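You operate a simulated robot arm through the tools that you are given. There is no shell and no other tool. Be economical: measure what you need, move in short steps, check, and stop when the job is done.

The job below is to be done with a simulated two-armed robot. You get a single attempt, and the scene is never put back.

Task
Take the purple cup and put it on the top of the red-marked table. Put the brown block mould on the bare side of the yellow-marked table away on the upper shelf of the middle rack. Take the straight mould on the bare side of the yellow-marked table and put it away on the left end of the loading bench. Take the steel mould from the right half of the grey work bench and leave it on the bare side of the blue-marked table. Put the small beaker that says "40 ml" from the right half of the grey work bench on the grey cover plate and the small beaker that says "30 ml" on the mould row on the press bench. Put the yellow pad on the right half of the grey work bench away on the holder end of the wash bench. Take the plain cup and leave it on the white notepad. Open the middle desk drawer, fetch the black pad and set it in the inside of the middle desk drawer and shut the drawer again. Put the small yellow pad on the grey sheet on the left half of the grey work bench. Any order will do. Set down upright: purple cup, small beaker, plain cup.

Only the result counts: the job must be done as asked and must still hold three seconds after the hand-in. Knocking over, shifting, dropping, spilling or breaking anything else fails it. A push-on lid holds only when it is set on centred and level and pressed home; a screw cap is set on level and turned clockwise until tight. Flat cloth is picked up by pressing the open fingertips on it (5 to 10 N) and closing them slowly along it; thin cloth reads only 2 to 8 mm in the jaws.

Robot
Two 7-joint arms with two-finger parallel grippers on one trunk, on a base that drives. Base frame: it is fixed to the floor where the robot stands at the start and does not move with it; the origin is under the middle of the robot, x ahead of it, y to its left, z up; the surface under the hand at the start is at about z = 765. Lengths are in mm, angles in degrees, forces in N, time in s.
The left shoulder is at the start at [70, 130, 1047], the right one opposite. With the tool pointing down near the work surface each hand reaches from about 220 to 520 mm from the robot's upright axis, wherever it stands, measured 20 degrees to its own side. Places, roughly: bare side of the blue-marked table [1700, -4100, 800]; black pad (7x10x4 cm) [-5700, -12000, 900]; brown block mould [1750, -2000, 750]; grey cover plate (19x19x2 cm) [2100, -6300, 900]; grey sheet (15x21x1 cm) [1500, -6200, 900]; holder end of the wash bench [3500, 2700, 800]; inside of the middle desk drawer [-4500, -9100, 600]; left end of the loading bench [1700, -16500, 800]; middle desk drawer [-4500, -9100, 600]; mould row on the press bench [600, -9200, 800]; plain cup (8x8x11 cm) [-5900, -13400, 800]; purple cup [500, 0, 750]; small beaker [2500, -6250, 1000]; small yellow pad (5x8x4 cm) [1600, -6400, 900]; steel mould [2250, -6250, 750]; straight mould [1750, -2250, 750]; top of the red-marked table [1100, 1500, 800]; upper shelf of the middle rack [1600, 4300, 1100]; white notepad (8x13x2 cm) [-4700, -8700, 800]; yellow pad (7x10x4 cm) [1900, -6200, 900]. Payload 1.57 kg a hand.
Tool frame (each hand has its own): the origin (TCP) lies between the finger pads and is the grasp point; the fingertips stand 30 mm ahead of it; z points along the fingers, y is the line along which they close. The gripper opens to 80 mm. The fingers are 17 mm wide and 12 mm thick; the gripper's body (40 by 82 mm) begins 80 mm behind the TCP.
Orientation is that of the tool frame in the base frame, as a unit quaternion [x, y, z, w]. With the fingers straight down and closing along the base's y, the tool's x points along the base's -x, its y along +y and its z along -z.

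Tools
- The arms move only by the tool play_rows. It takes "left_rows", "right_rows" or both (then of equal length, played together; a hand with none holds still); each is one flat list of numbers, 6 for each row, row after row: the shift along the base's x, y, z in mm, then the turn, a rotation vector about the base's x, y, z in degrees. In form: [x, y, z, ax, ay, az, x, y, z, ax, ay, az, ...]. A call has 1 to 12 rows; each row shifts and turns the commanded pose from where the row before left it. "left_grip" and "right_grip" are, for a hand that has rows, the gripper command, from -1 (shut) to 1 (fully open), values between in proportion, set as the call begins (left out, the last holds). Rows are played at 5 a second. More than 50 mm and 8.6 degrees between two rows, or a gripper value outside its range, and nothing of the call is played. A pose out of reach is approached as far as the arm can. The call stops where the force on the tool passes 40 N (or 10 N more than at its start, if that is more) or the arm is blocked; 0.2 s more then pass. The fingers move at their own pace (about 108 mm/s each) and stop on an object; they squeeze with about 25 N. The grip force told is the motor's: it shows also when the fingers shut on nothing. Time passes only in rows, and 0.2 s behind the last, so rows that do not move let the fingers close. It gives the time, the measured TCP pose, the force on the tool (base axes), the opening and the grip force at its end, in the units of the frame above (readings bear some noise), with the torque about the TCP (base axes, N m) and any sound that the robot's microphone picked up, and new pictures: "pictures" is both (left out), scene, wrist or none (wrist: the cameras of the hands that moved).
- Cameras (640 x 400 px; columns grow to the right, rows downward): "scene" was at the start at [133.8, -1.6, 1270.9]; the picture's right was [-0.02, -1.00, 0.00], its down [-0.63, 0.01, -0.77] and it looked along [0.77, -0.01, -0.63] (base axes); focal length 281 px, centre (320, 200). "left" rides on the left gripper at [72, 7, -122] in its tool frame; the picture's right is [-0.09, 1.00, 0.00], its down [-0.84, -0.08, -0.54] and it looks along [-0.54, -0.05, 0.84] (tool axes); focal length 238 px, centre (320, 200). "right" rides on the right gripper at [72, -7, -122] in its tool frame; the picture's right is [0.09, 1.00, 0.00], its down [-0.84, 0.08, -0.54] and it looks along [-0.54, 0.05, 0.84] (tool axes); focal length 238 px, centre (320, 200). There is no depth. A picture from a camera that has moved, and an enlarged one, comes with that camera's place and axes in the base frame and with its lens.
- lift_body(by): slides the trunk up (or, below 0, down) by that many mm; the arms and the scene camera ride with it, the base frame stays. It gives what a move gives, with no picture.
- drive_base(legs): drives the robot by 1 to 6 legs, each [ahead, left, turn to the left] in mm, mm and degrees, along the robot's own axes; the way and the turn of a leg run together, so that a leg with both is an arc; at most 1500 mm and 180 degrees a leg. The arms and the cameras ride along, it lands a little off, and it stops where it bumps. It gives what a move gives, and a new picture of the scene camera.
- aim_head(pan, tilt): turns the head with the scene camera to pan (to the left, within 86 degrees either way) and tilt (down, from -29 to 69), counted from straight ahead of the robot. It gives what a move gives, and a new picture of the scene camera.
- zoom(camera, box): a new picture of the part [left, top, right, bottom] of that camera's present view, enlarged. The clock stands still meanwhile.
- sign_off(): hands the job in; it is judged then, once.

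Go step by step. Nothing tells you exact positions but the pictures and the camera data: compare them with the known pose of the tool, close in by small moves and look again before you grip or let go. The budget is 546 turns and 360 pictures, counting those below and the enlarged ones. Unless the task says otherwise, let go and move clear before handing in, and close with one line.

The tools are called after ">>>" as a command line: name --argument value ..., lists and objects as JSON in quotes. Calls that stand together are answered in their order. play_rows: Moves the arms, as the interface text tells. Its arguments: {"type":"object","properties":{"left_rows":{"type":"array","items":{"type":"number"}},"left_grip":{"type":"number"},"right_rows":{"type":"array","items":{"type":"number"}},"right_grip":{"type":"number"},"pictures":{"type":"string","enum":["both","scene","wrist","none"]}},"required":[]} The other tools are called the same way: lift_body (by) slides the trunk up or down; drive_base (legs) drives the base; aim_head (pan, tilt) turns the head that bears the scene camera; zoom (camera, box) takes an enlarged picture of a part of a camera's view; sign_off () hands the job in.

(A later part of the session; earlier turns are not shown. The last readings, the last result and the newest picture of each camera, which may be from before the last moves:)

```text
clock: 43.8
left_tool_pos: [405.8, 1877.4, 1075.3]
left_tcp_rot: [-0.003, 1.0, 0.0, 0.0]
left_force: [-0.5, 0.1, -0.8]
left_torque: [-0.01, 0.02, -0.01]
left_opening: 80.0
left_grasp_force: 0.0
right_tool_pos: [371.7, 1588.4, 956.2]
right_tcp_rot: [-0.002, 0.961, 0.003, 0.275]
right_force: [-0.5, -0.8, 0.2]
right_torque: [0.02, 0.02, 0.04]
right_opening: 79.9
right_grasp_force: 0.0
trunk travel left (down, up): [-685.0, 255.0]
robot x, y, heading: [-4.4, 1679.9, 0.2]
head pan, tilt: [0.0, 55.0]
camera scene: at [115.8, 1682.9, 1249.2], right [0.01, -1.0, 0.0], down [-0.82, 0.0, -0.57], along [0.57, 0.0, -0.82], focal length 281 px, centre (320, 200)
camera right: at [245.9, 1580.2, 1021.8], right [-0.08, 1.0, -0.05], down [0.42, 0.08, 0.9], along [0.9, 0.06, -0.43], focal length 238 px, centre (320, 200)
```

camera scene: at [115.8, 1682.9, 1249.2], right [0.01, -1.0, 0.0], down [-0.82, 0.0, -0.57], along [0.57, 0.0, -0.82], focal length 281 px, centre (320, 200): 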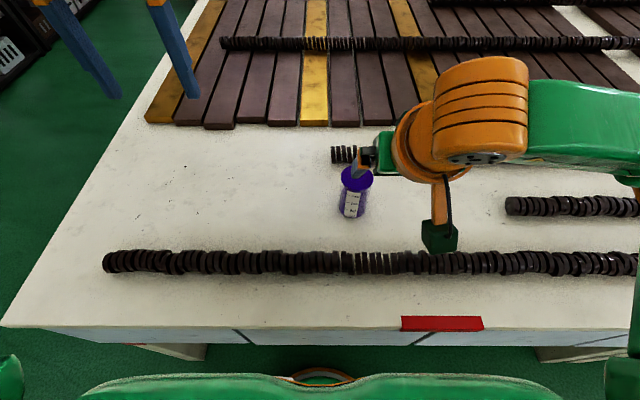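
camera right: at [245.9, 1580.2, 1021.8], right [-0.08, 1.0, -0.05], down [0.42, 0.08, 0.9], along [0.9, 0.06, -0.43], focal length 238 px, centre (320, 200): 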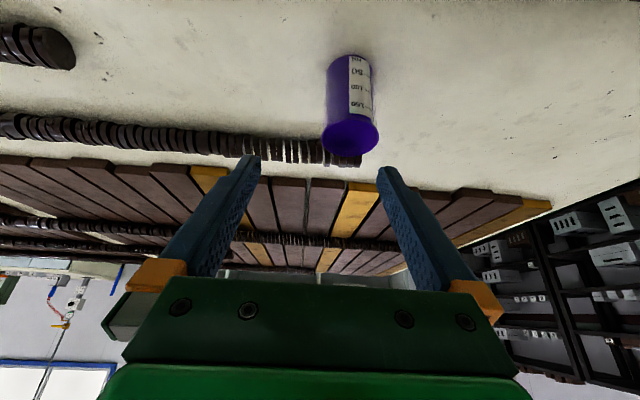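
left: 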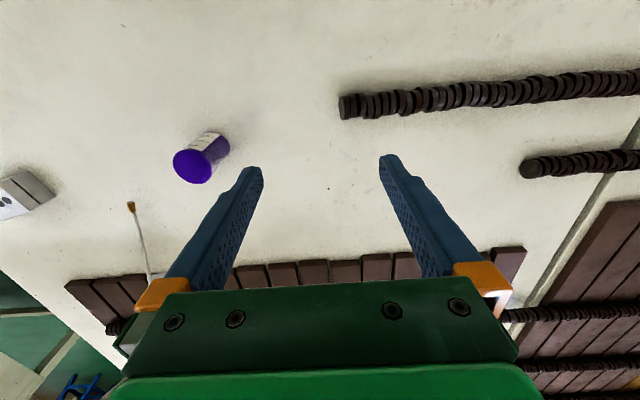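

The cup stands upright on the red-marked table. Now I'll straighten and tuck both hands for driving, then look left.

>>> play_rows --left_rows '[-25, 0, 0, 0, 0, 0, -25, 0, 0, 0, 0, 0, -25, 0, 0, 0, 0, 0, -25, 0, 0, 0, 0, 0]' --right_rows '[-15, -18, 30, 0, 8, 0, -15, -18, 30, 0, 8, 0, -15, -18, 30, 0, 8, 0, -15, -18, 30, 0, 8, 0]' --pictures "none"

>>> drive_base --legs '[[-250, 0, 0], [0, 900, 0]]'

>>> aim_head --pan 30 --tilt 20

```text
clock: 44.8
left_tool_pos: [303.4, 1879.6, 1074.4]
left_tcp_rot: [-0.003, 1.0, -0.001, 0.002]
left_force: [-0.6, -0.7, 0.2]
left_torque: [-0.05, -0.02, -0.02]
left_opening: 80.1
left_grasp_force: 0.1
right_tool_pos: [310.6, 1519.6, 1076.7]
right_tcp_rot: [-0.003, 1.0, 0.001, 0.001]
right_force: [-0.2, -0.2, 0.6]
right_torque: [-0.01, -0.06, -0.01]
right_opening: 79.8
right_grasp_force: 0.1
trunk travel left (down, up): [-685.0, 255.0]
robot x, y, heading: [-5.1, 1685.4, 0.2]
head pan, tilt: [0.0, 55.0]
```

```text
clock: 51.0
left_tool_pos: [50.5, 2785.4, 1073.9]
left_tcp_rot: [-0.004, 1.0, 0.0, 0.0]
left_force: [0.0, 0.4, 0.5]
left_torque: [-0.01, -0.03, 0.01]
left_opening: 80.0
left_grasp_force: 0.0
right_tool_pos: [57.5, 2426.0, 1074.4]
right_tcp_rot: [-0.003, 1.0, 0.003, 0.0]
right_force: [-0.7, -0.1, -0.8]
right_torque: [0.0, -0.02, 0.01]
right_opening: 80.0
right_grasp_force: 0.0
trunk travel left (down, up): [-685.0, 255.0]
robot x, y, heading: [-259.6, 2592.6, 0.3]
head pan, tilt: [0.0, 55.0]
camera scene: at [-139.8, 2591.8, 1249.1], right [0.01, -1.0, 0.0], down [-0.82, -0.01, -0.57], along [0.57, 0.0, -0.82], focal length 281 px, centre (320, 200)
```

scene: 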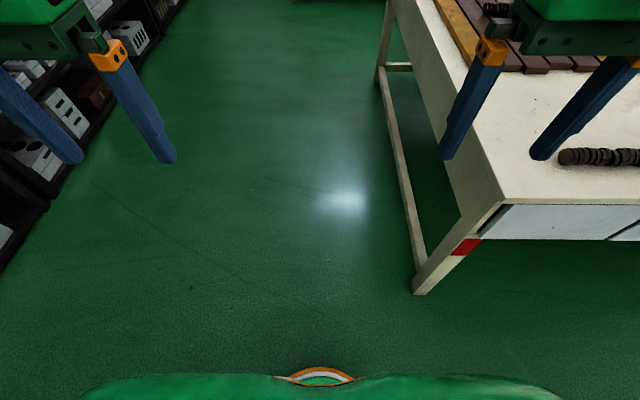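

```text
clock: 52.0
left_tool_pos: [50.7, 2786.3, 1075.3]
left_tcp_rot: [-0.004, 1.0, 0.0, 0.0]
left_force: [0.3, -0.3, 0.0]
left_torque: [0.03, 0.0, 0.0]
left_opening: 80.2
left_grasp_force: 0.1
right_tool_pos: [56.6, 2426.5, 1074.6]
right_tcp_rot: [-0.003, 1.0, 0.002, 0.0]
right_force: [-0.3, 0.9, 0.9]
right_torque: [-0.05, 0.0, -0.03]
right_opening: 80.1
right_grasp_force: 0.0
trunk travel left (down, up): [-685.0, 255.0]
robot x, y, heading: [-264.2, 2593.3, 0.4]
head pan, tilt: [30.0, 20.0]
camera scene: at [-131.6, 2638.7, 1301.2], right [0.51, -0.86, 0.0], down [-0.3, -0.17, -0.94], along [0.81, 0.48, -0.34], focal length 281 px, centre (320, 200)
```

scene: 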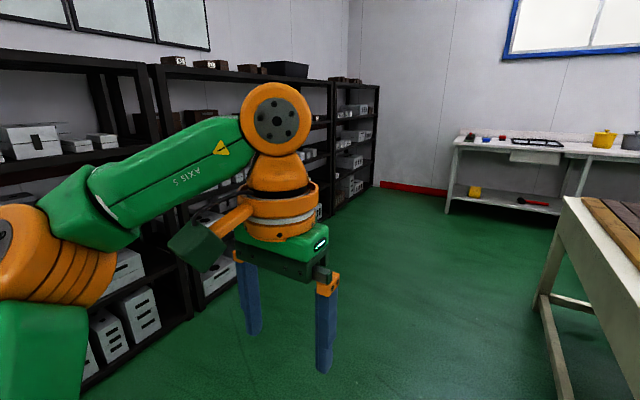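

The passage between the racks (front about y 3990) and the table end (about y 2225) is clear. I'll drive to about [2550, 3100] and turn to face -x.

>>> drive_base --legs '[[0, 500, 0], [1400, 0, 0], [1400, 0, 0], [0, 0, 180]]'

>>> aim_head --pan 60 --tilt 20

```text
clock: 75.5
left_tool_pos: [2233.8, 2950.5, 1073.6]
left_tcp_rot: [1.0, 0.002, 0.0, 0.0]
left_force: [0.6, 0.0, 0.3]
left_torque: [-0.02, -0.02, 0.01]
left_opening: 80.0
left_grasp_force: 0.1
right_tool_pos: [2231.1, 3310.1, 1074.4]
right_tcp_rot: [1.0, 0.0, -0.001, 0.002]
right_force: [-0.9, -1.0, 0.0]
right_torque: [0.0, 0.0, 0.0]
right_opening: 80.1
right_grasp_force: 0.1
trunk travel left (down, up): [-685.0, 255.0]
robot x, y, heading: [2545.4, 3144.3, -179.7]
head pan, tilt: [30.0, 20.0]
camera scene: at [2414.1, 3096.6, 1301.2], right [-0.5, 0.86, 0.0], down [0.3, 0.17, -0.94], along [-0.81, -0.47, -0.34], focal length 281 px, centre (320, 200)
```

scene: 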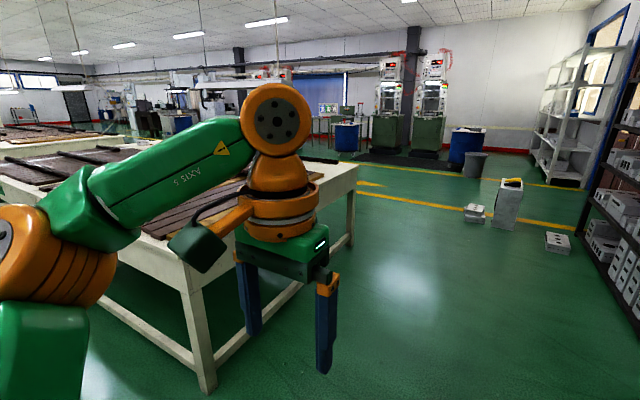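

```text
clock: 76.5
left_tool_pos: [2234.9, 2949.7, 1074.4]
left_tcp_rot: [1.0, 0.002, 0.0, 0.0]
left_force: [0.4, 0.0, -0.2]
left_torque: [0.0, -0.04, -0.01]
left_opening: 80.1
left_grasp_force: 0.0
right_tool_pos: [2230.8, 3309.3, 1074.7]
right_tcp_rot: [1.0, 0.001, -0.001, 0.002]
right_force: [-0.7, 0.4, 0.8]
right_torque: [0.03, 0.0, 0.01]
right_opening: 80.1
right_grasp_force: 0.1
trunk travel left (down, up): [-685.0, 255.0]
robot x, y, heading: [2545.0, 3148.2, -179.7]
head pan, tilt: [60.0, 20.0]
camera scene: at [2448.2, 3062.7, 1301.2], right [-0.87, 0.5, 0.0], down [0.17, 0.3, -0.94], along [-0.47, -0.81, -0.34], focal length 281 px, centre (320, 200)
```

scene: 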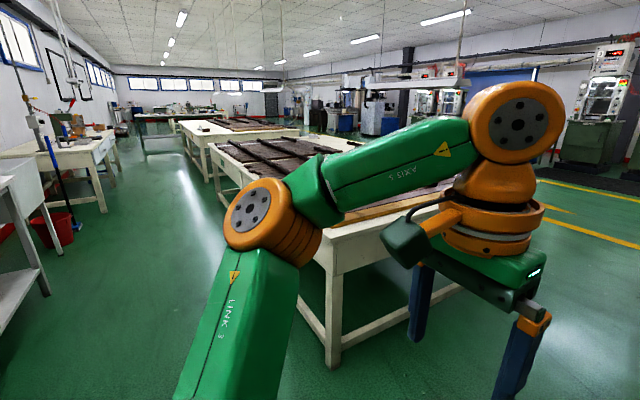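

The wall-side corridor is clear. Driving left (toward -y) along it to the yellow-marked table.

>>> drive_base --legs '[[0, 1500, 0], [0, 1500, 0], [0, 1300, 0]]'

>>> aim_head --pan 30 --tilt 35

```text
clock: 97.4
left_tool_pos: [2196.6, -1415.4, 1074.1]
left_tcp_rot: [1.0, -0.004, -0.001, 0.0]
left_force: [-0.2, -0.6, -0.1]
left_torque: [0.0, -0.02, 0.01]
left_opening: 80.0
left_grasp_force: 0.1
right_tool_pos: [2197.0, -1055.6, 1074.8]
right_tcp_rot: [1.0, -0.005, 0.001, 0.002]
right_force: [0.8, 0.1, 0.6]
right_torque: [0.0, 0.02, -0.01]
right_opening: 79.7
right_grasp_force: 0.1
trunk travel left (down, up): [-685.0, 255.0]
robot x, y, heading: [2509.8, -1224.9, 179.6]
head pan, tilt: [60.0, 20.0]
camera scene: at [2411.5, -1305.3, 1301.3], right [-0.86, 0.51, 0.0], down [0.17, 0.29, -0.94], along [-0.48, -0.81, -0.34], focal length 281 px, centre (320, 200)
```

scene: 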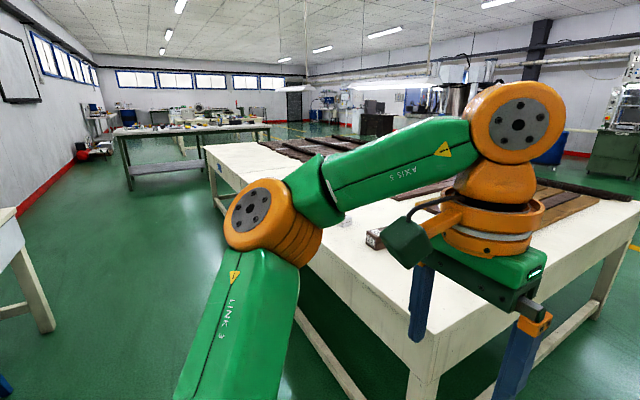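

```text
clock: 98.3
left_tool_pos: [2197.3, -1416.5, 1073.8]
left_tcp_rot: [1.0, -0.004, 0.0, -0.001]
left_force: [-0.3, -0.3, 0.3]
left_torque: [-0.02, -0.02, 0.0]
left_opening: 79.9
left_grasp_force: 0.0
right_tool_pos: [2196.4, -1055.1, 1074.4]
right_tcp_rot: [1.0, -0.005, 0.0, 0.001]
right_force: [-0.3, 0.9, 0.0]
right_torque: [0.01, 0.03, -0.01]
right_opening: 80.1
right_grasp_force: 0.0
trunk travel left (down, up): [-685.0, 255.0]
robot x, y, heading: [2509.5, -1227.3, 179.3]
head pan, tilt: [30.0, 35.0]
camera scene: at [2382.2, -1268.8, 1277.4], right [-0.49, 0.87, 0.0], down [0.5, 0.28, -0.82], along [-0.71, -0.4, -0.57], focal length 281 px, centre (320, 200)
```

scene: 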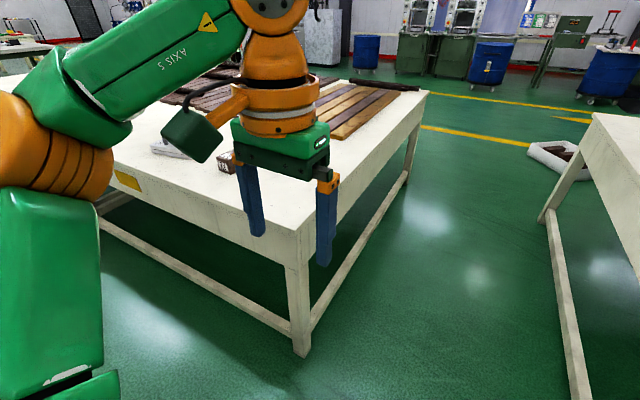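

The yellow-marked table edge is at about x 1880, starting near y -1617, with the moulds further along. Driving there.

>>> drive_base --legs '[[0, 800, 0], [300, 0, 0]]'

>>> aim_head --pan 0 --tilt 50

```text
clock: 104.3
left_tool_pos: [1884.3, -2212.6, 1074.4]
left_tcp_rot: [1.0, -0.002, 0.0, 0.0]
left_force: [-0.7, 0.1, -0.4]
left_torque: [0.01, 0.02, 0.02]
left_opening: 80.2
left_grasp_force: 0.0
right_tool_pos: [1882.4, -1853.7, 1074.6]
right_tcp_rot: [1.0, -0.003, -0.001, 0.002]
right_force: [0.8, -0.1, 0.4]
right_torque: [0.0, 0.0, -0.01]
right_opening: 80.1
right_grasp_force: 0.0
trunk travel left (down, up): [-685.0, 255.0]
robot x, y, heading: [2200.8, -2018.3, 179.9]
head pan, tilt: [30.0, 35.0]
camera scene: at [2068.9, -2064.5, 1277.5], right [-0.5, 0.87, 0.0], down [0.5, 0.29, -0.82], along [-0.71, -0.41, -0.57], focal length 281 px, centre (320, 200)
```

scene: 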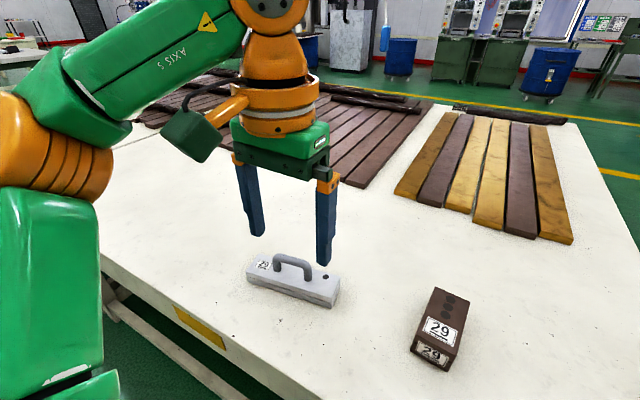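

```text
clock: 105.2
left_tool_pos: [1882.4, -2212.4, 1074.4]
left_tcp_rot: [1.0, -0.001, 0.0, 0.0]
left_force: [0.2, 0.5, -0.3]
left_torque: [0.0, 0.0, 0.01]
left_opening: 79.7
left_grasp_force: 0.2
right_tool_pos: [1880.6, -1853.7, 1074.9]
right_tcp_rot: [1.0, -0.001, 0.0, 0.002]
right_force: [-0.5, -0.2, -0.9]
right_torque: [0.06, 0.04, -0.03]
right_opening: 79.8
right_grasp_force: 0.1
trunk travel left (down, up): [-685.0, 255.0]
robot x, y, heading: [2195.6, -2019.5, 180.0]
head pan, tilt: [0.0, 50.0]
camera scene: at [2066.9, -2020.7, 1255.7], right [0.0, 1.0, 0.0], down [0.77, 0.0, -0.64], along [-0.64, 0.0, -0.77], focal length 281 px, centre (320, 200)
```

scene: 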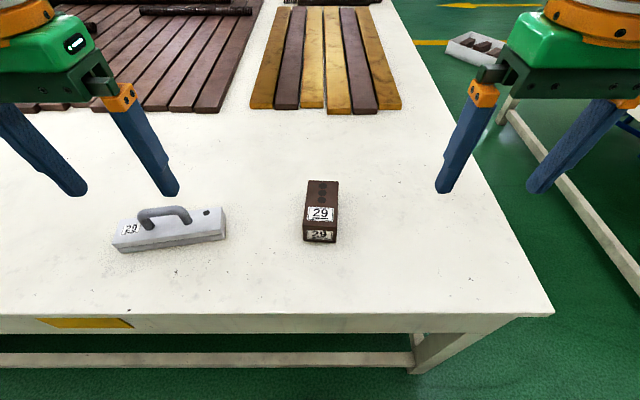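

The silver straight mould with the handle is at about [1740, -2332] and the brown block at about y -2020. I'll move in for the left hand to take the straight mould and look closely.

>>> drive_base --legs '[[60, 120, 0]]'

>>> zoom --camera "scene" --box '[80, 150, 400, 350]'

```text
clock: 106.5
left_tool_pos: [1822.9, -2329.4, 1075.2]
left_tcp_rot: [1.0, -0.002, -0.001, 0.001]
left_force: [0.0, 0.3, 0.3]
left_torque: [0.02, 0.03, 0.0]
left_opening: 80.0
left_grasp_force: 0.1
right_tool_pos: [1821.4, -1970.7, 1074.4]
right_tcp_rot: [1.0, -0.002, -0.001, 0.003]
right_force: [0.1, 0.3, -0.2]
right_torque: [-0.04, 0.03, 0.01]
right_opening: 80.0
right_grasp_force: 0.1
trunk travel left (down, up): [-685.0, 255.0]
robot x, y, heading: [2133.5, -2137.9, 179.7]
head pan, tilt: [0.0, 50.0]
camera scene: at [2007.4, -2138.3, 1255.8], right [0.0, 1.0, 0.0], down [0.77, 0.0, -0.64], along [-0.64, 0.0, -0.77], focal length 281 px, centre (320, 200)
```

scene: 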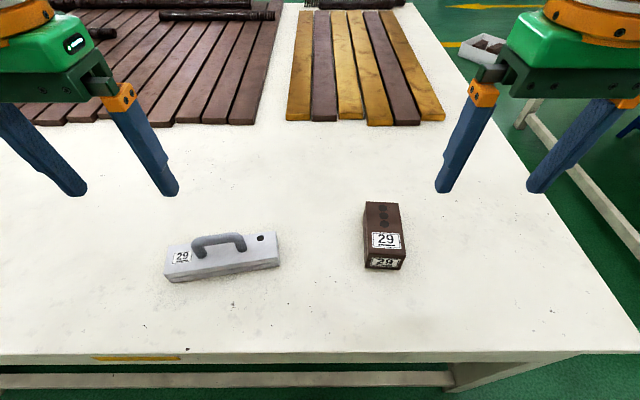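

```text
2.00 times, centred on (240, 250) of scene
camera zoom: at [2007.4, -2138.3, 1255.8], right [0.0, 1.0, 0.0], down [0.77, 0.0, -0.64], along [-0.64, 0.0, -0.77], focal length 562 px, centre (480, 100)
```

zoom: 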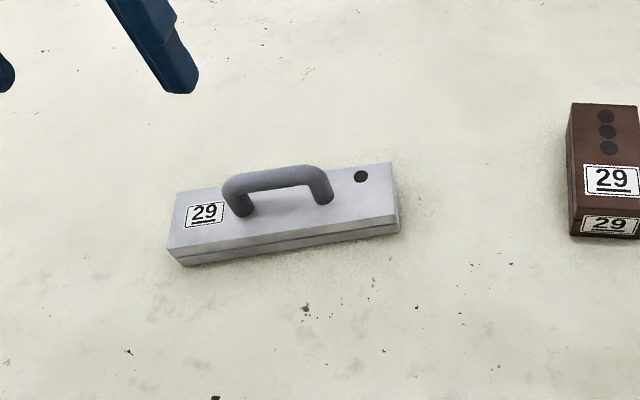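

The handle bar is centred at about [1743, -2316, 830] and runs about 9° off y. I'll turn the left hand about -81° to close across the bar and hover above it.

>>> play_rows --left_rows '[-8, 1.3, -12.5, 0, 0, -8.1, -8, 1.3, -12.5, 0, 0, -8.1, -8, 1.3, -12.5, 0, 0, -8.1, -8, 1.3, -12.5, 0, 0, -8.1, -8, 1.3, -12.5, 0, 0, -8.1, -8, 1.3, -12.5, 0, 0, -8.1, -8, 1.3, -12.5, 0, 0, -8.1, -8, 1.3, -12.5, 0, 0, -8.1, -8, 1.3, -12.5, 0, 0, -8.1, -8, 1.3, -12.5, 0, 0, -8.1, 0, 0, 0, 0, 0, 0]' --left_grip 1

```text
clock: 108.9
left_tool_pos: [1846.7, -2248.2, 930.8]
left_tcp_rot: [0.759, -0.651, 0.0, 0.0]
left_force: [0.7, -0.8, 0.7]
left_torque: [0.0, 0.05, -0.02]
left_opening: 80.1
left_grasp_force: 0.0
left hand out of reach, approached as far as the arm can: row 6, 7, 8, 9, 10
right_tool_pos: [1820.0, -1972.4, 1075.2]
right_tcp_rot: [1.0, -0.003, 0.0, 0.002]
right_force: [-0.2, 0.2, 0.1]
right_torque: [0.02, -0.02, 0.0]
right_opening: 79.9
right_grasp_force: 0.0
trunk travel left (down, up): [-685.0, 255.0]
robot x, y, heading: [2139.8, -2141.1, 180.0]
head pan, tilt: [0.0, 50.0]
camera scene: at [2006.3, -2140.5, 1255.6], right [0.0, 1.0, 0.0], down [0.77, 0.0, -0.64], along [-0.64, 0.0, -0.77], focal length 281 px, centre (320, 200)
camera left: at [1852.0, -2320.8, 1054.1], right [-1.0, -0.06, 0.0], down [-0.05, 0.84, 0.54], along [-0.03, 0.54, -0.84], focal length 238 px, centre (320, 200)
```

scene: 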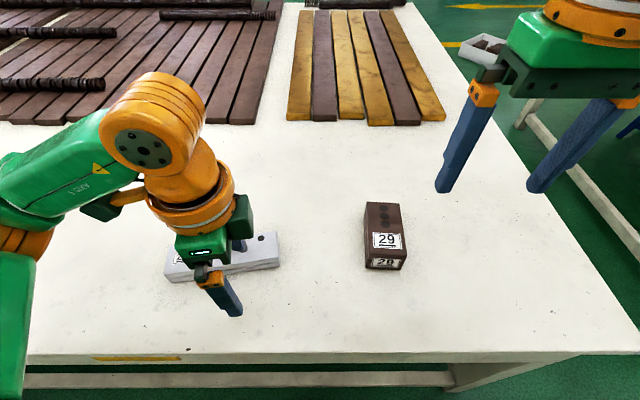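
left: 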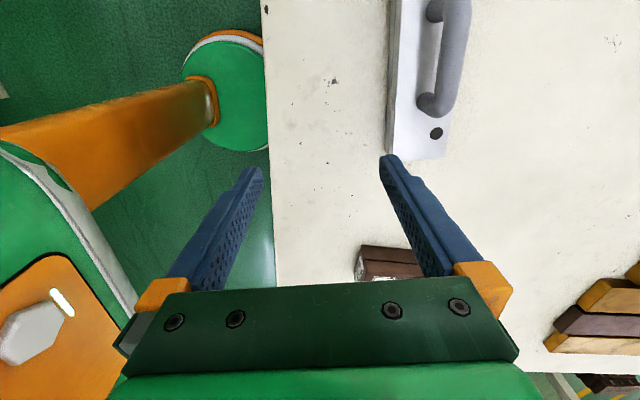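

This wrist turn blocks the reach. I'll try the opposite turn (+99° from straight) instead.

>>> play_rows --left_rows '[0, -5, 10, 0, 0, 8.5, 0, -5, 10, 0, 0, 8.5, 0, -5, 10, 0, 0, 8.5, 0, -5, 10, 0, 0, 8.5, 0, -5, 10, 0, 0, 8.5, 0, -5, 10, 0, 0, 8.5, 0, -5, 0, 0, 0, 8.5, 0, -5, 0, 0, 0, 8.5, 0, -5, 0, 0, 0, 8.5, 0, -5, 0, 0, 0, 8.5, 0, -5, 0, 0, 0, 8.5, 0, -5, 0, 0, 0, 8.5]' --pictures "none"

>>> play_rows --left_rows '[0, 0, 0, 0, 0, 8, 0, 0, 0, 0, 0, 8, 0, 0, 0, 0, 0, 8, 0, 0, 0, 0, 0, 8, 0, 0, 0, 0, 0, 8, 0, 0, 0, 0, 0, 8, 0, 0, 0, 0, 0, 8, 0, 0, 0, 0, 0, 8, 0, 0, 0, 0, 0, 8, 0, 0, 0, 0, 0, 6, 0, 0, 0, 0, 0, 0]' --pictures "none"

```text
clock: 111.5
left_tool_pos: [1845.8, -2311.3, 992.8]
left_tcp_rot: [0.984, 0.181, 0.0, -0.001]
left_force: [-0.1, -0.2, 0.7]
left_torque: [0.01, -0.02, 0.0]
left_opening: 79.9
left_grasp_force: 0.1
right_tool_pos: [1819.5, -1972.0, 1075.0]
right_tcp_rot: [1.0, -0.002, -0.001, 0.002]
right_force: [0.2, -0.1, -0.2]
right_torque: [0.0, 0.01, -0.01]
right_opening: 80.0
right_grasp_force: 0.0
trunk travel left (down, up): [-685.0, 255.0]
robot x, y, heading: [2136.1, -2144.0, 179.8]
head pan, tilt: [0.0, 50.0]
```

```text
clock: 113.9
left_tool_pos: [1845.3, -2309.5, 993.3]
left_tcp_rot: [0.65, 0.76, 0.0, -0.001]
left_force: [0.0, 0.6, 0.6]
left_torque: [-0.04, -0.01, 0.02]
left_opening: 80.1
left_grasp_force: 0.1
right_tool_pos: [1820.3, -1971.0, 1075.4]
right_tcp_rot: [1.0, -0.003, 0.0, 0.002]
right_force: [0.6, 0.1, -0.3]
right_torque: [-0.01, 0.02, 0.0]
right_opening: 80.1
right_grasp_force: 0.1
trunk travel left (down, up): [-685.0, 255.0]
robot x, y, heading: [2136.6, -2141.4, 179.8]
head pan, tilt: [0.0, 50.0]
```

That orientation works. Moving over the handle now.

>>> play_rows --left_rows '[-26, -2, -10, 0, 0, 0, -26, -2, -10, 0, 0, 0, -25, -2, -10, 0, 0, 0, -25, -1, -10, 0, 0, 0, 0, 0, 0, 0, 0, 0]'

```text
clock: 115.1
left_tool_pos: [1742.7, -2315.8, 952.9]
left_tcp_rot: [0.651, 0.759, -0.001, 0.0]
left_force: [0.3, -0.5, -0.5]
left_torque: [0.02, 0.04, 0.0]
left_opening: 80.4
left_grasp_force: 0.0
right_tool_pos: [1820.8, -1972.3, 1075.4]
right_tcp_rot: [1.0, -0.003, 0.0, 0.002]
right_force: [0.7, -0.3, 1.0]
right_torque: [0.0, 0.02, -0.01]
right_opening: 79.9
right_grasp_force: 0.1
trunk travel left (down, up): [-685.0, 255.0]
robot x, y, heading: [2132.1, -2138.4, 179.5]
head pan, tilt: [0.0, 50.0]
camera scene: at [2006.8, -2140.3, 1255.7], right [0.0, 1.0, 0.0], down [0.77, 0.0, -0.64], along [-0.64, 0.0, -0.77], focal length 281 px, centre (320, 200)
camera left: at [1739.8, -2244.1, 1075.5], right [1.0, 0.06, 0.0], down [0.05, -0.84, 0.54], along [0.03, -0.54, -0.84], focal length 238 px, centre (320, 200)
```

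scene: 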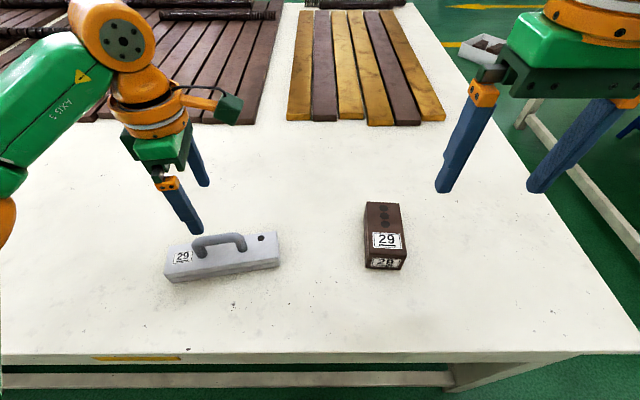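
left: 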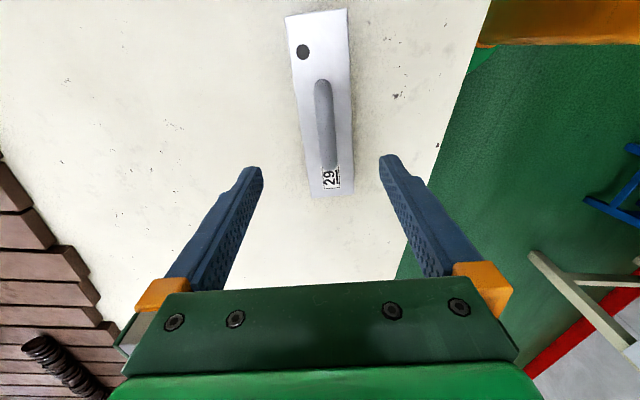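

The bar centre refines to about [1749, -2313]. Shifting 6 mm in x and descending to bar height.

>>> play_rows --left_rows '[6, 2, -35, 0, 0, 0, 0, 0, -40, 0, 0, 0, 0, 0, -25, 0, 0, 0, 0, 0, -12, 0, 0, 0, 0, 0, 0, 0, 0, 0]'

```text
clock: 116.3
left_tool_pos: [1749.5, -2315.1, 841.5]
left_tcp_rot: [0.651, 0.759, 0.0, 0.001]
left_force: [0.5, -0.5, -0.2]
left_torque: [0.0, 0.02, -0.02]
left_opening: 79.8
left_grasp_force: 0.0
right_tool_pos: [1819.3, -1972.5, 1075.0]
right_tcp_rot: [1.0, -0.003, 0.0, 0.002]
right_force: [-0.2, 0.0, -1.0]
right_torque: [-0.01, 0.0, -0.03]
right_opening: 80.0
right_grasp_force: 0.0
trunk travel left (down, up): [-685.0, 255.0]
robot x, y, heading: [2137.5, -2141.2, 179.3]
head pan, tilt: [0.0, 50.0]
camera scene: at [2006.4, -2140.2, 1255.7], right [0.0, 1.0, 0.0], down [0.77, 0.0, -0.64], along [-0.64, 0.0, -0.77], focal length 281 px, centre (320, 200)
camera left: at [1746.2, -2242.9, 964.6], right [1.0, 0.06, 0.0], down [0.05, -0.84, 0.54], along [0.03, -0.54, -0.84], focal length 238 px, centre (320, 200)
```

scene: 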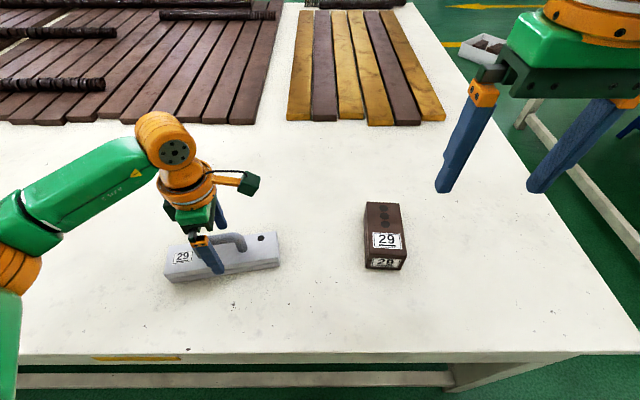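
left: 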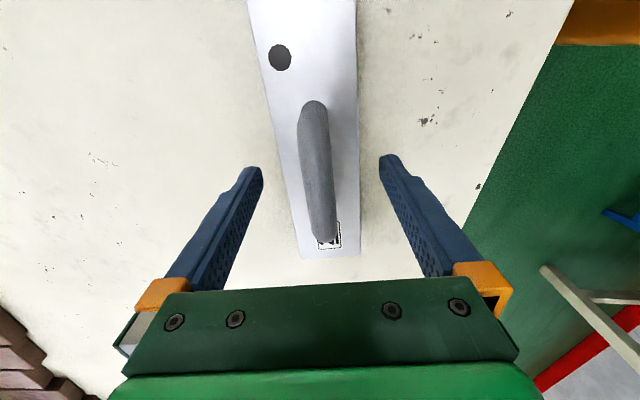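

The bar sits centred between the fingers. Lowering 5 mm and closing.

>>> play_rows --left_rows '[0, 0, -5, 0, 0, 0, 0, 0, 0, 0, 0, 0]' --pictures "none"

>>> play_rows --left_rows '[0, 0, 0, 0, 0, 0, 0, 0, 0, 0, 0, 0, 0, 0, 0, 0, 0, 0, 0, 0, 0, 0, 0, 0]' --left_grip -1 --pictures "wrist"

```text
clock: 116.9
left_tool_pos: [1749.5, -2315.7, 836.9]
left_tcp_rot: [0.651, 0.759, 0.0, 0.0]
left_force: [-0.9, -0.1, -0.6]
left_torque: [0.04, -0.01, 0.0]
left_opening: 79.9
left_grasp_force: 0.1
right_tool_pos: [1821.2, -1972.1, 1073.9]
right_tcp_rot: [1.0, -0.003, 0.0, 0.001]
right_force: [0.0, 0.4, -0.2]
right_torque: [0.0, -0.01, 0.0]
right_opening: 80.0
right_grasp_force: 0.1
trunk travel left (down, up): [-685.0, 255.0]
robot x, y, heading: [2136.6, -2142.5, 179.5]
head pan, tilt: [0.0, 50.0]
```

```text
clock: 117.9
left_tool_pos: [1749.1, -2314.3, 837.4]
left_tcp_rot: [0.65, 0.76, -0.001, -0.001]
left_force: [-0.9, 0.4, -0.4]
left_torque: [0.11, 0.04, 0.15]
left_opening: 17.6
left_grasp_force: 25.1
right_tool_pos: [1820.4, -1972.9, 1075.3]
right_tcp_rot: [1.0, -0.003, 0.0, 0.002]
right_force: [0.0, 0.3, 0.6]
right_torque: [0.02, -0.03, 0.02]
right_opening: 80.1
right_grasp_force: 0.1
trunk travel left (down, up): [-685.0, 255.0]
robot x, y, heading: [2131.0, -2141.7, 179.7]
head pan, tilt: [0.0, 50.0]
camera left: at [1746.2, -2242.6, 960.0], right [1.0, 0.06, 0.0], down [0.05, -0.84, 0.54], along [0.03, -0.54, -0.84], focal length 238 px, centre (320, 200)
```

left: 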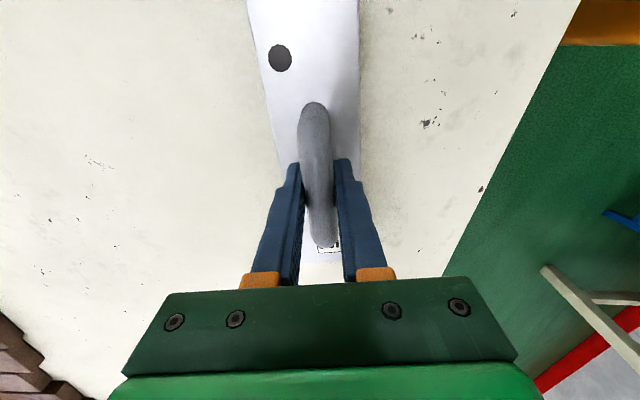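

Bar held at 17.6 mm. Lifting slowly.

>>> play_rows --left_rows '[0, 0, 4, 0, 0, 0, 0, 0, 8, 0, 0, 0, 0, 0, 12, 0, 0, 0, 0, 0, 15, 0, 0, 0, 0, 0, 15, 0, 0, 0, 0, 0, 0, 0, 0, 0]' --pictures "both"

```text
clock: 119.3
left_tool_pos: [1748.4, -2314.8, 888.8]
left_tcp_rot: [0.651, 0.759, 0.001, 0.001]
left_force: [-0.6, -0.1, -4.0]
left_torque: [0.05, 0.02, -0.01]
left_opening: 17.5
left_grasp_force: 25.0
right_tool_pos: [1818.3, -1971.9, 1075.2]
right_tcp_rot: [1.0, -0.003, 0.0, 0.0]
right_force: [0.2, -1.1, -0.2]
right_torque: [0.01, -0.01, 0.01]
right_opening: 79.9
right_grasp_force: 0.1
trunk travel left (down, up): [-685.0, 255.0]
robot x, y, heading: [2137.6, -2144.9, 179.7]
head pan, tilt: [0.0, 50.0]
camera scene: at [2005.4, -2140.7, 1255.5], right [0.0, 1.0, 0.0], down [0.77, 0.0, -0.64], along [-0.64, 0.0, -0.77], focal length 281 px, centre (320, 200)
camera left: at [1745.1, -2242.1, 1012.6], right [1.0, 0.06, 0.0], down [0.05, -0.84, 0.54], along [0.03, -0.54, -0.84], focal length 238 px, centre (320, 200)
```

scene: 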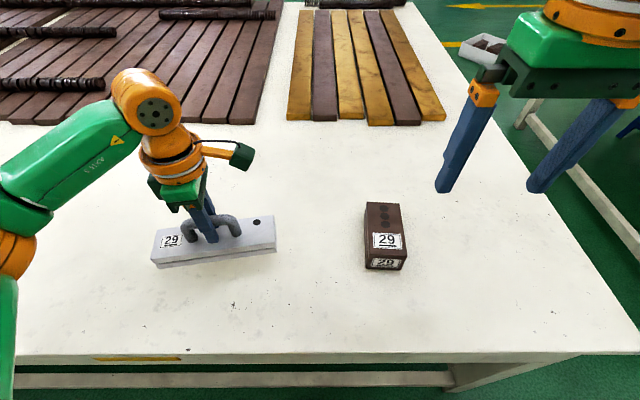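
left: 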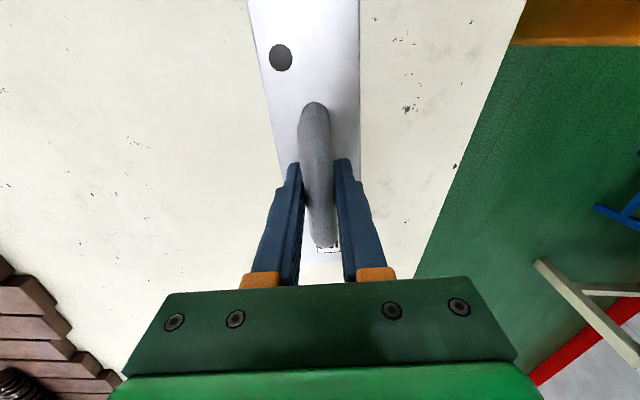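

The straight mould is up and steady (about 4 N). Raising it for carriage, backing off and heading toward the grey work bench.

>>> play_rows --left_rows '[0, 0, 30, 0, 0, 0, 0, 0, 40, 0, 0, 0, 10, 0, 40, 0, 0, 0, 20, 0, 30, 0, 0, 0, 20, 0, 20, 0, 0, 0]' --pictures "none"

>>> drive_base --legs '[[-400, 0, 0], [0, 1300, 0], [0, 1300, 0]]'

>>> aim_head --pan 80 --tilt 15

```text
clock: 120.5
left_tool_pos: [1799.3, -2313.9, 1051.7]
left_tcp_rot: [0.651, 0.759, 0.0, 0.0]
left_force: [0.1, 0.1, -5.3]
left_torque: [0.01, 0.02, 0.0]
left_opening: 17.5
left_grasp_force: 25.4
right_tool_pos: [1821.0, -1973.2, 1076.5]
right_tcp_rot: [1.0, -0.003, -0.001, 0.002]
right_force: [-0.2, -0.2, 0.9]
right_torque: [-0.03, 0.03, -0.01]
right_opening: 79.8
right_grasp_force: 0.1
trunk travel left (down, up): [-685.0, 255.0]
robot x, y, heading: [2133.1, -2141.3, 179.6]
head pan, tilt: [0.0, 50.0]
```

```text
clock: 135.2
left_tool_pos: [2159.9, -4886.9, 1051.1]
left_tcp_rot: [0.658, 0.753, 0.001, 0.0]
left_force: [-0.1, 0.2, -5.1]
left_torque: [0.0, 0.01, 0.0]
left_opening: 17.9
left_grasp_force: 25.4
right_tool_pos: [2187.5, -4546.0, 1074.6]
right_tcp_rot: [1.0, -0.012, 0.0, 0.002]
right_force: [-0.2, 0.0, -0.1]
right_torque: [-0.01, 0.0, -0.02]
right_opening: 80.0
right_grasp_force: 0.0
trunk travel left (down, up): [-685.0, 255.0]
robot x, y, heading: [2503.5, -4720.5, 178.6]
head pan, tilt: [0.0, 50.0]
camera scene: at [2370.6, -4718.4, 1255.6], right [0.02, 1.0, 0.0], down [0.77, -0.02, -0.64], along [-0.64, 0.01, -0.77], focal length 281 px, centre (320, 200)
```

scene: 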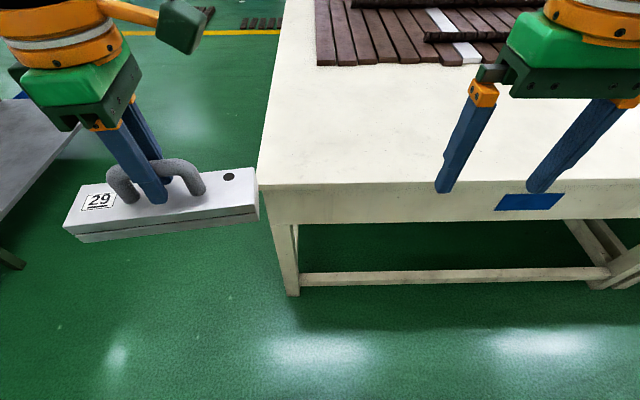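

```text
clock: 136.7
left_tool_pos: [2159.4, -4887.7, 1050.4]
left_tcp_rot: [0.659, 0.752, 0.001, 0.0]
left_force: [0.2, 0.3, -3.7]
left_torque: [0.01, -0.04, -0.01]
left_opening: 17.5
left_grasp_force: 24.8
right_tool_pos: [2188.3, -4546.8, 1075.2]
right_tcp_rot: [1.0, -0.012, 0.0, 0.002]
right_force: [0.1, 0.2, 0.1]
right_torque: [-0.03, 0.0, 0.0]
right_opening: 79.8
right_grasp_force: 0.0
trunk travel left (down, up): [-685.0, 255.0]
robot x, y, heading: [2498.7, -4720.1, 178.7]
head pan, tilt: [80.0, 15.0]
camera scene: at [2429.1, -4812.1, 1309.3], right [-0.98, 0.2, 0.0], down [0.05, 0.25, -0.97], along [-0.19, -0.95, -0.26], focal length 281 px, centre (320, 200)
```

scene: 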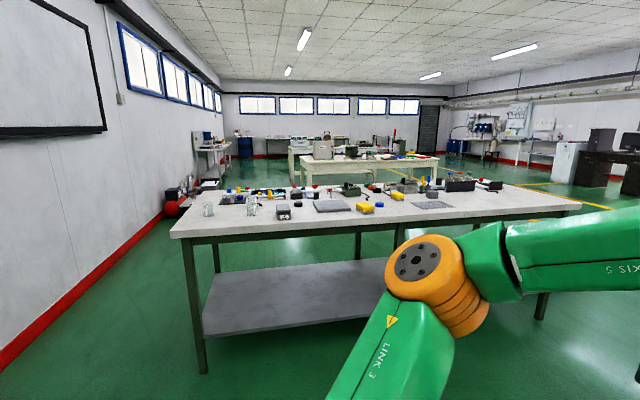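

I see the grey bench ahead (x≈1300–2800, near edge y≈-5890) with the plate, pads, beakers and moulds on it. Turning to face it and approaching.

>>> drive_base --legs '[[0, 0, 91.4], [600, 0, 0]]'

>>> aim_head --pan 0 --tilt 35

```text
clock: 143.9
left_tool_pos: [2652.5, -5658.1, 1050.4]
left_tcp_rot: [-0.068, 0.998, 0.0, -0.001]
left_force: [0.3, -0.6, -4.6]
left_torque: [-0.01, 0.01, 0.01]
left_opening: 17.8
left_grasp_force: 25.2
right_tool_pos: [2312.8, -5629.6, 1074.2]
right_tcp_rot: [0.715, 0.699, 0.001, 0.002]
right_force: [-0.3, 0.3, 1.5]
right_torque: [-0.02, -0.02, -0.02]
right_opening: 79.9
right_grasp_force: 0.1
trunk travel left (down, up): [-685.0, 255.0]
robot x, y, heading: [2486.3, -5317.3, -91.3]
head pan, tilt: [80.0, 15.0]
camera scene: at [2575.8, -5386.0, 1309.4], right [-0.2, -0.98, 0.0], down [-0.25, 0.05, -0.97], along [0.95, -0.19, -0.26], focal length 281 px, centre (320, 200)
```

scene: 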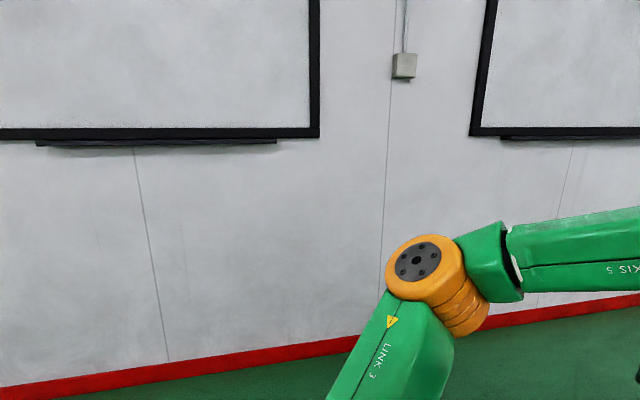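

```text
clock: 145.5
left_tool_pos: [2654.2, -5657.8, 1050.2]
left_tcp_rot: [-0.068, 0.998, 0.0, -0.001]
left_force: [-0.1, -0.4, -4.4]
left_torque: [0.02, 0.02, 0.02]
left_opening: 17.6
left_grasp_force: 25.1
right_tool_pos: [2313.0, -5630.2, 1074.7]
right_tcp_rot: [0.716, 0.699, 0.0, 0.001]
right_force: [-0.2, 0.4, -0.6]
right_torque: [0.01, 0.06, -0.03]
right_opening: 80.0
right_grasp_force: 0.1
trunk travel left (down, up): [-685.0, 255.0]
robot x, y, heading: [2487.6, -5317.8, -91.4]
head pan, tilt: [0.0, 35.0]
camera scene: at [2482.4, -5456.7, 1277.3], right [-1.0, 0.02, 0.0], down [0.01, 0.57, -0.82], along [-0.02, -0.82, -0.57], focal length 281 px, centre (320, 200)
```

scene: 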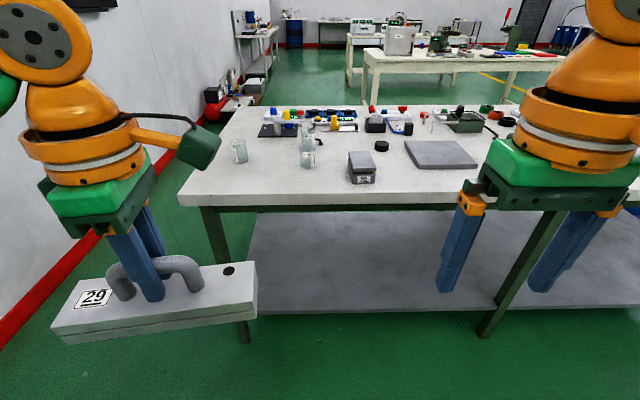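

The bench top is at about z 830 with near edge y≈-6076; the beakers are near [2744, -6345] and [2504, -6300]. I'll raise the trunk 60, move in 400 mm and zoom.

>>> lift_body --by 60

>>> drive_base --legs '[[400, 0, 0]]'

>>> zoom --camera "scene" --box '[200, 60, 520, 260]'

```text
clock: 146.5
left_tool_pos: [2654.0, -5658.8, 1112.0]
left_tcp_rot: [-0.067, 0.998, -0.001, -0.001]
left_force: [-0.1, 0.5, -4.4]
left_torque: [0.04, 0.03, 0.01]
left_opening: 17.6
left_grasp_force: 24.5
right_tool_pos: [2313.9, -5630.8, 1134.2]
right_tcp_rot: [0.715, 0.699, 0.002, 0.001]
right_force: [-0.4, 0.1, 0.1]
right_torque: [0.0, 0.0, 0.02]
right_opening: 79.9
right_grasp_force: 0.1
trunk travel left (down, up): [-745.0, 195.0]
robot x, y, heading: [2487.8, -5318.0, -91.4]
head pan, tilt: [0.0, 35.0]
```

```text
clock: 148.9
left_tool_pos: [2642.5, -6051.7, 1109.9]
left_tcp_rot: [-0.066, 0.998, -0.001, 0.001]
left_force: [0.4, 0.3, -4.1]
left_torque: [0.01, -0.02, 0.02]
left_opening: 17.5
left_grasp_force: 24.8
right_tool_pos: [2303.5, -6022.1, 1134.9]
right_tcp_rot: [0.716, 0.698, 0.0, 0.002]
right_force: [-0.2, 0.3, 0.5]
right_torque: [-0.03, 0.01, 0.02]
right_opening: 80.0
right_grasp_force: 0.0
trunk travel left (down, up): [-745.0, 195.0]
robot x, y, heading: [2478.6, -5709.5, -91.7]
head pan, tilt: [0.0, 35.0]
camera scene: at [2472.4, -5848.7, 1337.5], right [-1.0, 0.03, 0.0], down [0.01, 0.57, -0.82], along [-0.02, -0.82, -0.57], focal length 281 px, centre (320, 200)
```

scene: 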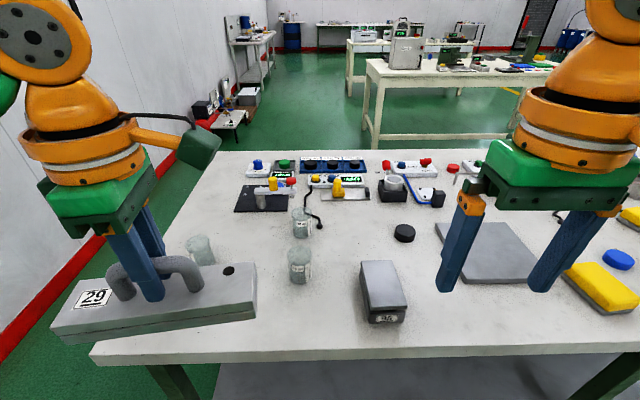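

```text
2.00 times, centred on (360, 160) of scene
camera zoom: at [2472.4, -5848.7, 1337.5], right [-1.0, 0.03, 0.0], down [0.01, 0.57, -0.82], along [-0.02, -0.82, -0.57], focal length 562 px, centre (240, 280)
```

zoom: 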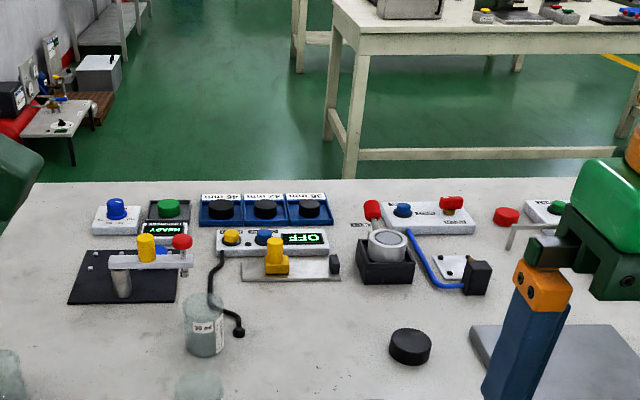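

Three small beakers are visible. I'll zoom in on their labels.

>>> zoom --camera "scene" --box '[176, 200, 336, 300]'

>>> zoom --camera "right" --box '[0, 0, 640, 400]'

```text
4.00 times, centred on (256, 250) of scene
camera zoom: at [2472.4, -5848.7, 1337.5], right [-1.0, 0.03, 0.0], down [0.01, 0.57, -0.82], along [-0.02, -0.82, -0.57], focal length 1124 px, centre (576, 0)
```

zoom: 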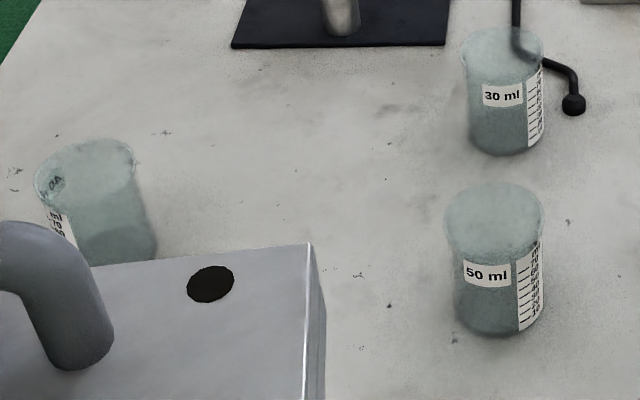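

```text
1.00 times, centred on (320, 200) of right (not enlarged: the box is as wide or as high as the picture)
camera zoom: at [2297.4, -5949.7, 1257.4], right [1.0, 0.07, 0.0], down [0.05, -0.84, 0.54], along [0.04, -0.54, -0.84], focal length 238 px, centre (320, 200)
```

zoom: 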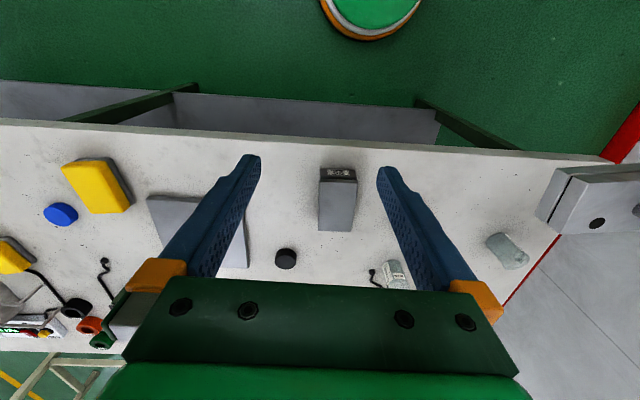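

The 30 ml beaker is the rear one at [2504, -6416], the front one is 50 ml, and the left one at about [2737, -6325] is probably 40 ml. I'll move over to check that label and take it with the right hand.

>>> drive_base --legs '[[0, 400, 1.7], [140, 0, 0]]'

>>> zoom --camera "scene" --box '[280, 150, 440, 250]'

```text
clock: 152.3
left_tool_pos: [3050.8, -6188.1, 1110.1]
left_tcp_rot: [-0.082, 0.997, -0.001, 0.0]
left_force: [0.3, -0.3, -3.2]
left_torque: [0.01, 0.03, 0.01]
left_opening: 17.5
left_grasp_force: 24.5
right_tool_pos: [2710.0, -6171.1, 1135.5]
right_tcp_rot: [0.706, 0.709, 0.0, 0.001]
right_force: [0.0, -0.4, -0.2]
right_torque: [-0.05, -0.01, 0.01]
right_opening: 80.1
right_grasp_force: 0.1
trunk travel left (down, up): [-745.0, 195.0]
robot x, y, heading: [2873.8, -5856.3, -89.6]
head pan, tilt: [0.0, 35.0]
camera scene: at [2873.8, -5991.3, 1337.7], right [-1.0, -0.01, 0.0], down [0.0, 0.57, -0.82], along [0.01, -0.82, -0.57], focal length 281 px, centre (320, 200)
```

scene: 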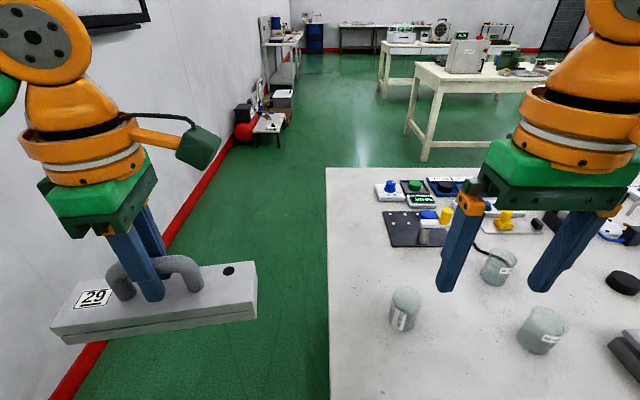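

```text
4.00 times, centred on (360, 200) of scene
camera zoom: at [2873.8, -5991.3, 1337.7], right [-1.0, -0.01, 0.0], down [0.0, 0.57, -0.82], along [0.01, -0.82, -0.57], focal length 1124 px, centre (160, 200)
```

zoom: 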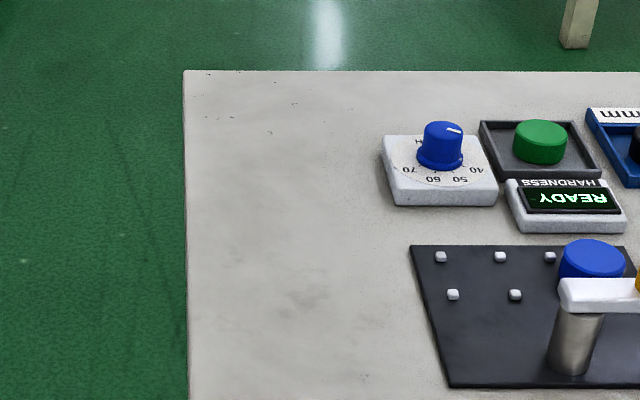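

>>> zoom --camera "scene" --box '[360, 250, 520, 350]'

>>> zoom --camera "right" --box '[160, 50, 480, 250]'

```text
4.00 times, centred on (440, 300) of scene
camera zoom: at [2873.8, -5991.3, 1337.7], right [-1.0, -0.01, 0.0], down [0.0, 0.57, -0.82], along [0.01, -0.82, -0.57], focal length 1124 px, centre (-160, -200)
```

zoom: 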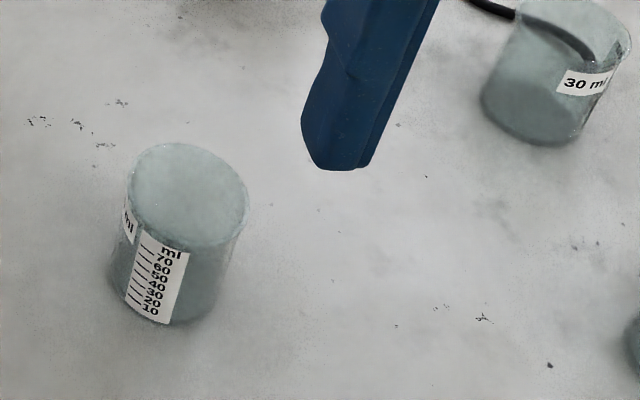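

```text
2.00 times, centred on (320, 150) of right
camera zoom: at [2702.1, -6098.0, 1257.8], right [1.0, 0.1, 0.0], down [0.08, -0.84, 0.54], along [0.06, -0.54, -0.84], focal length 477 px, centre (320, 300)
```

zoom: 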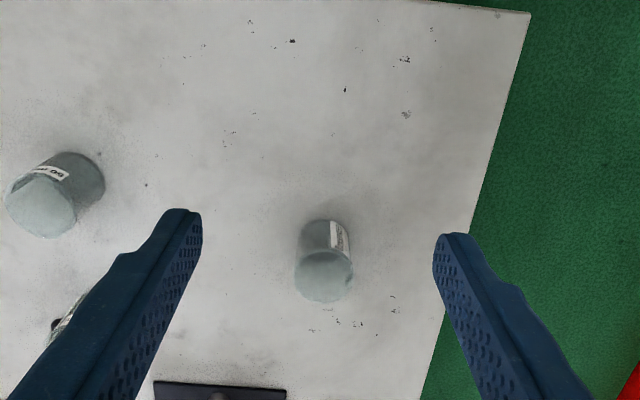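

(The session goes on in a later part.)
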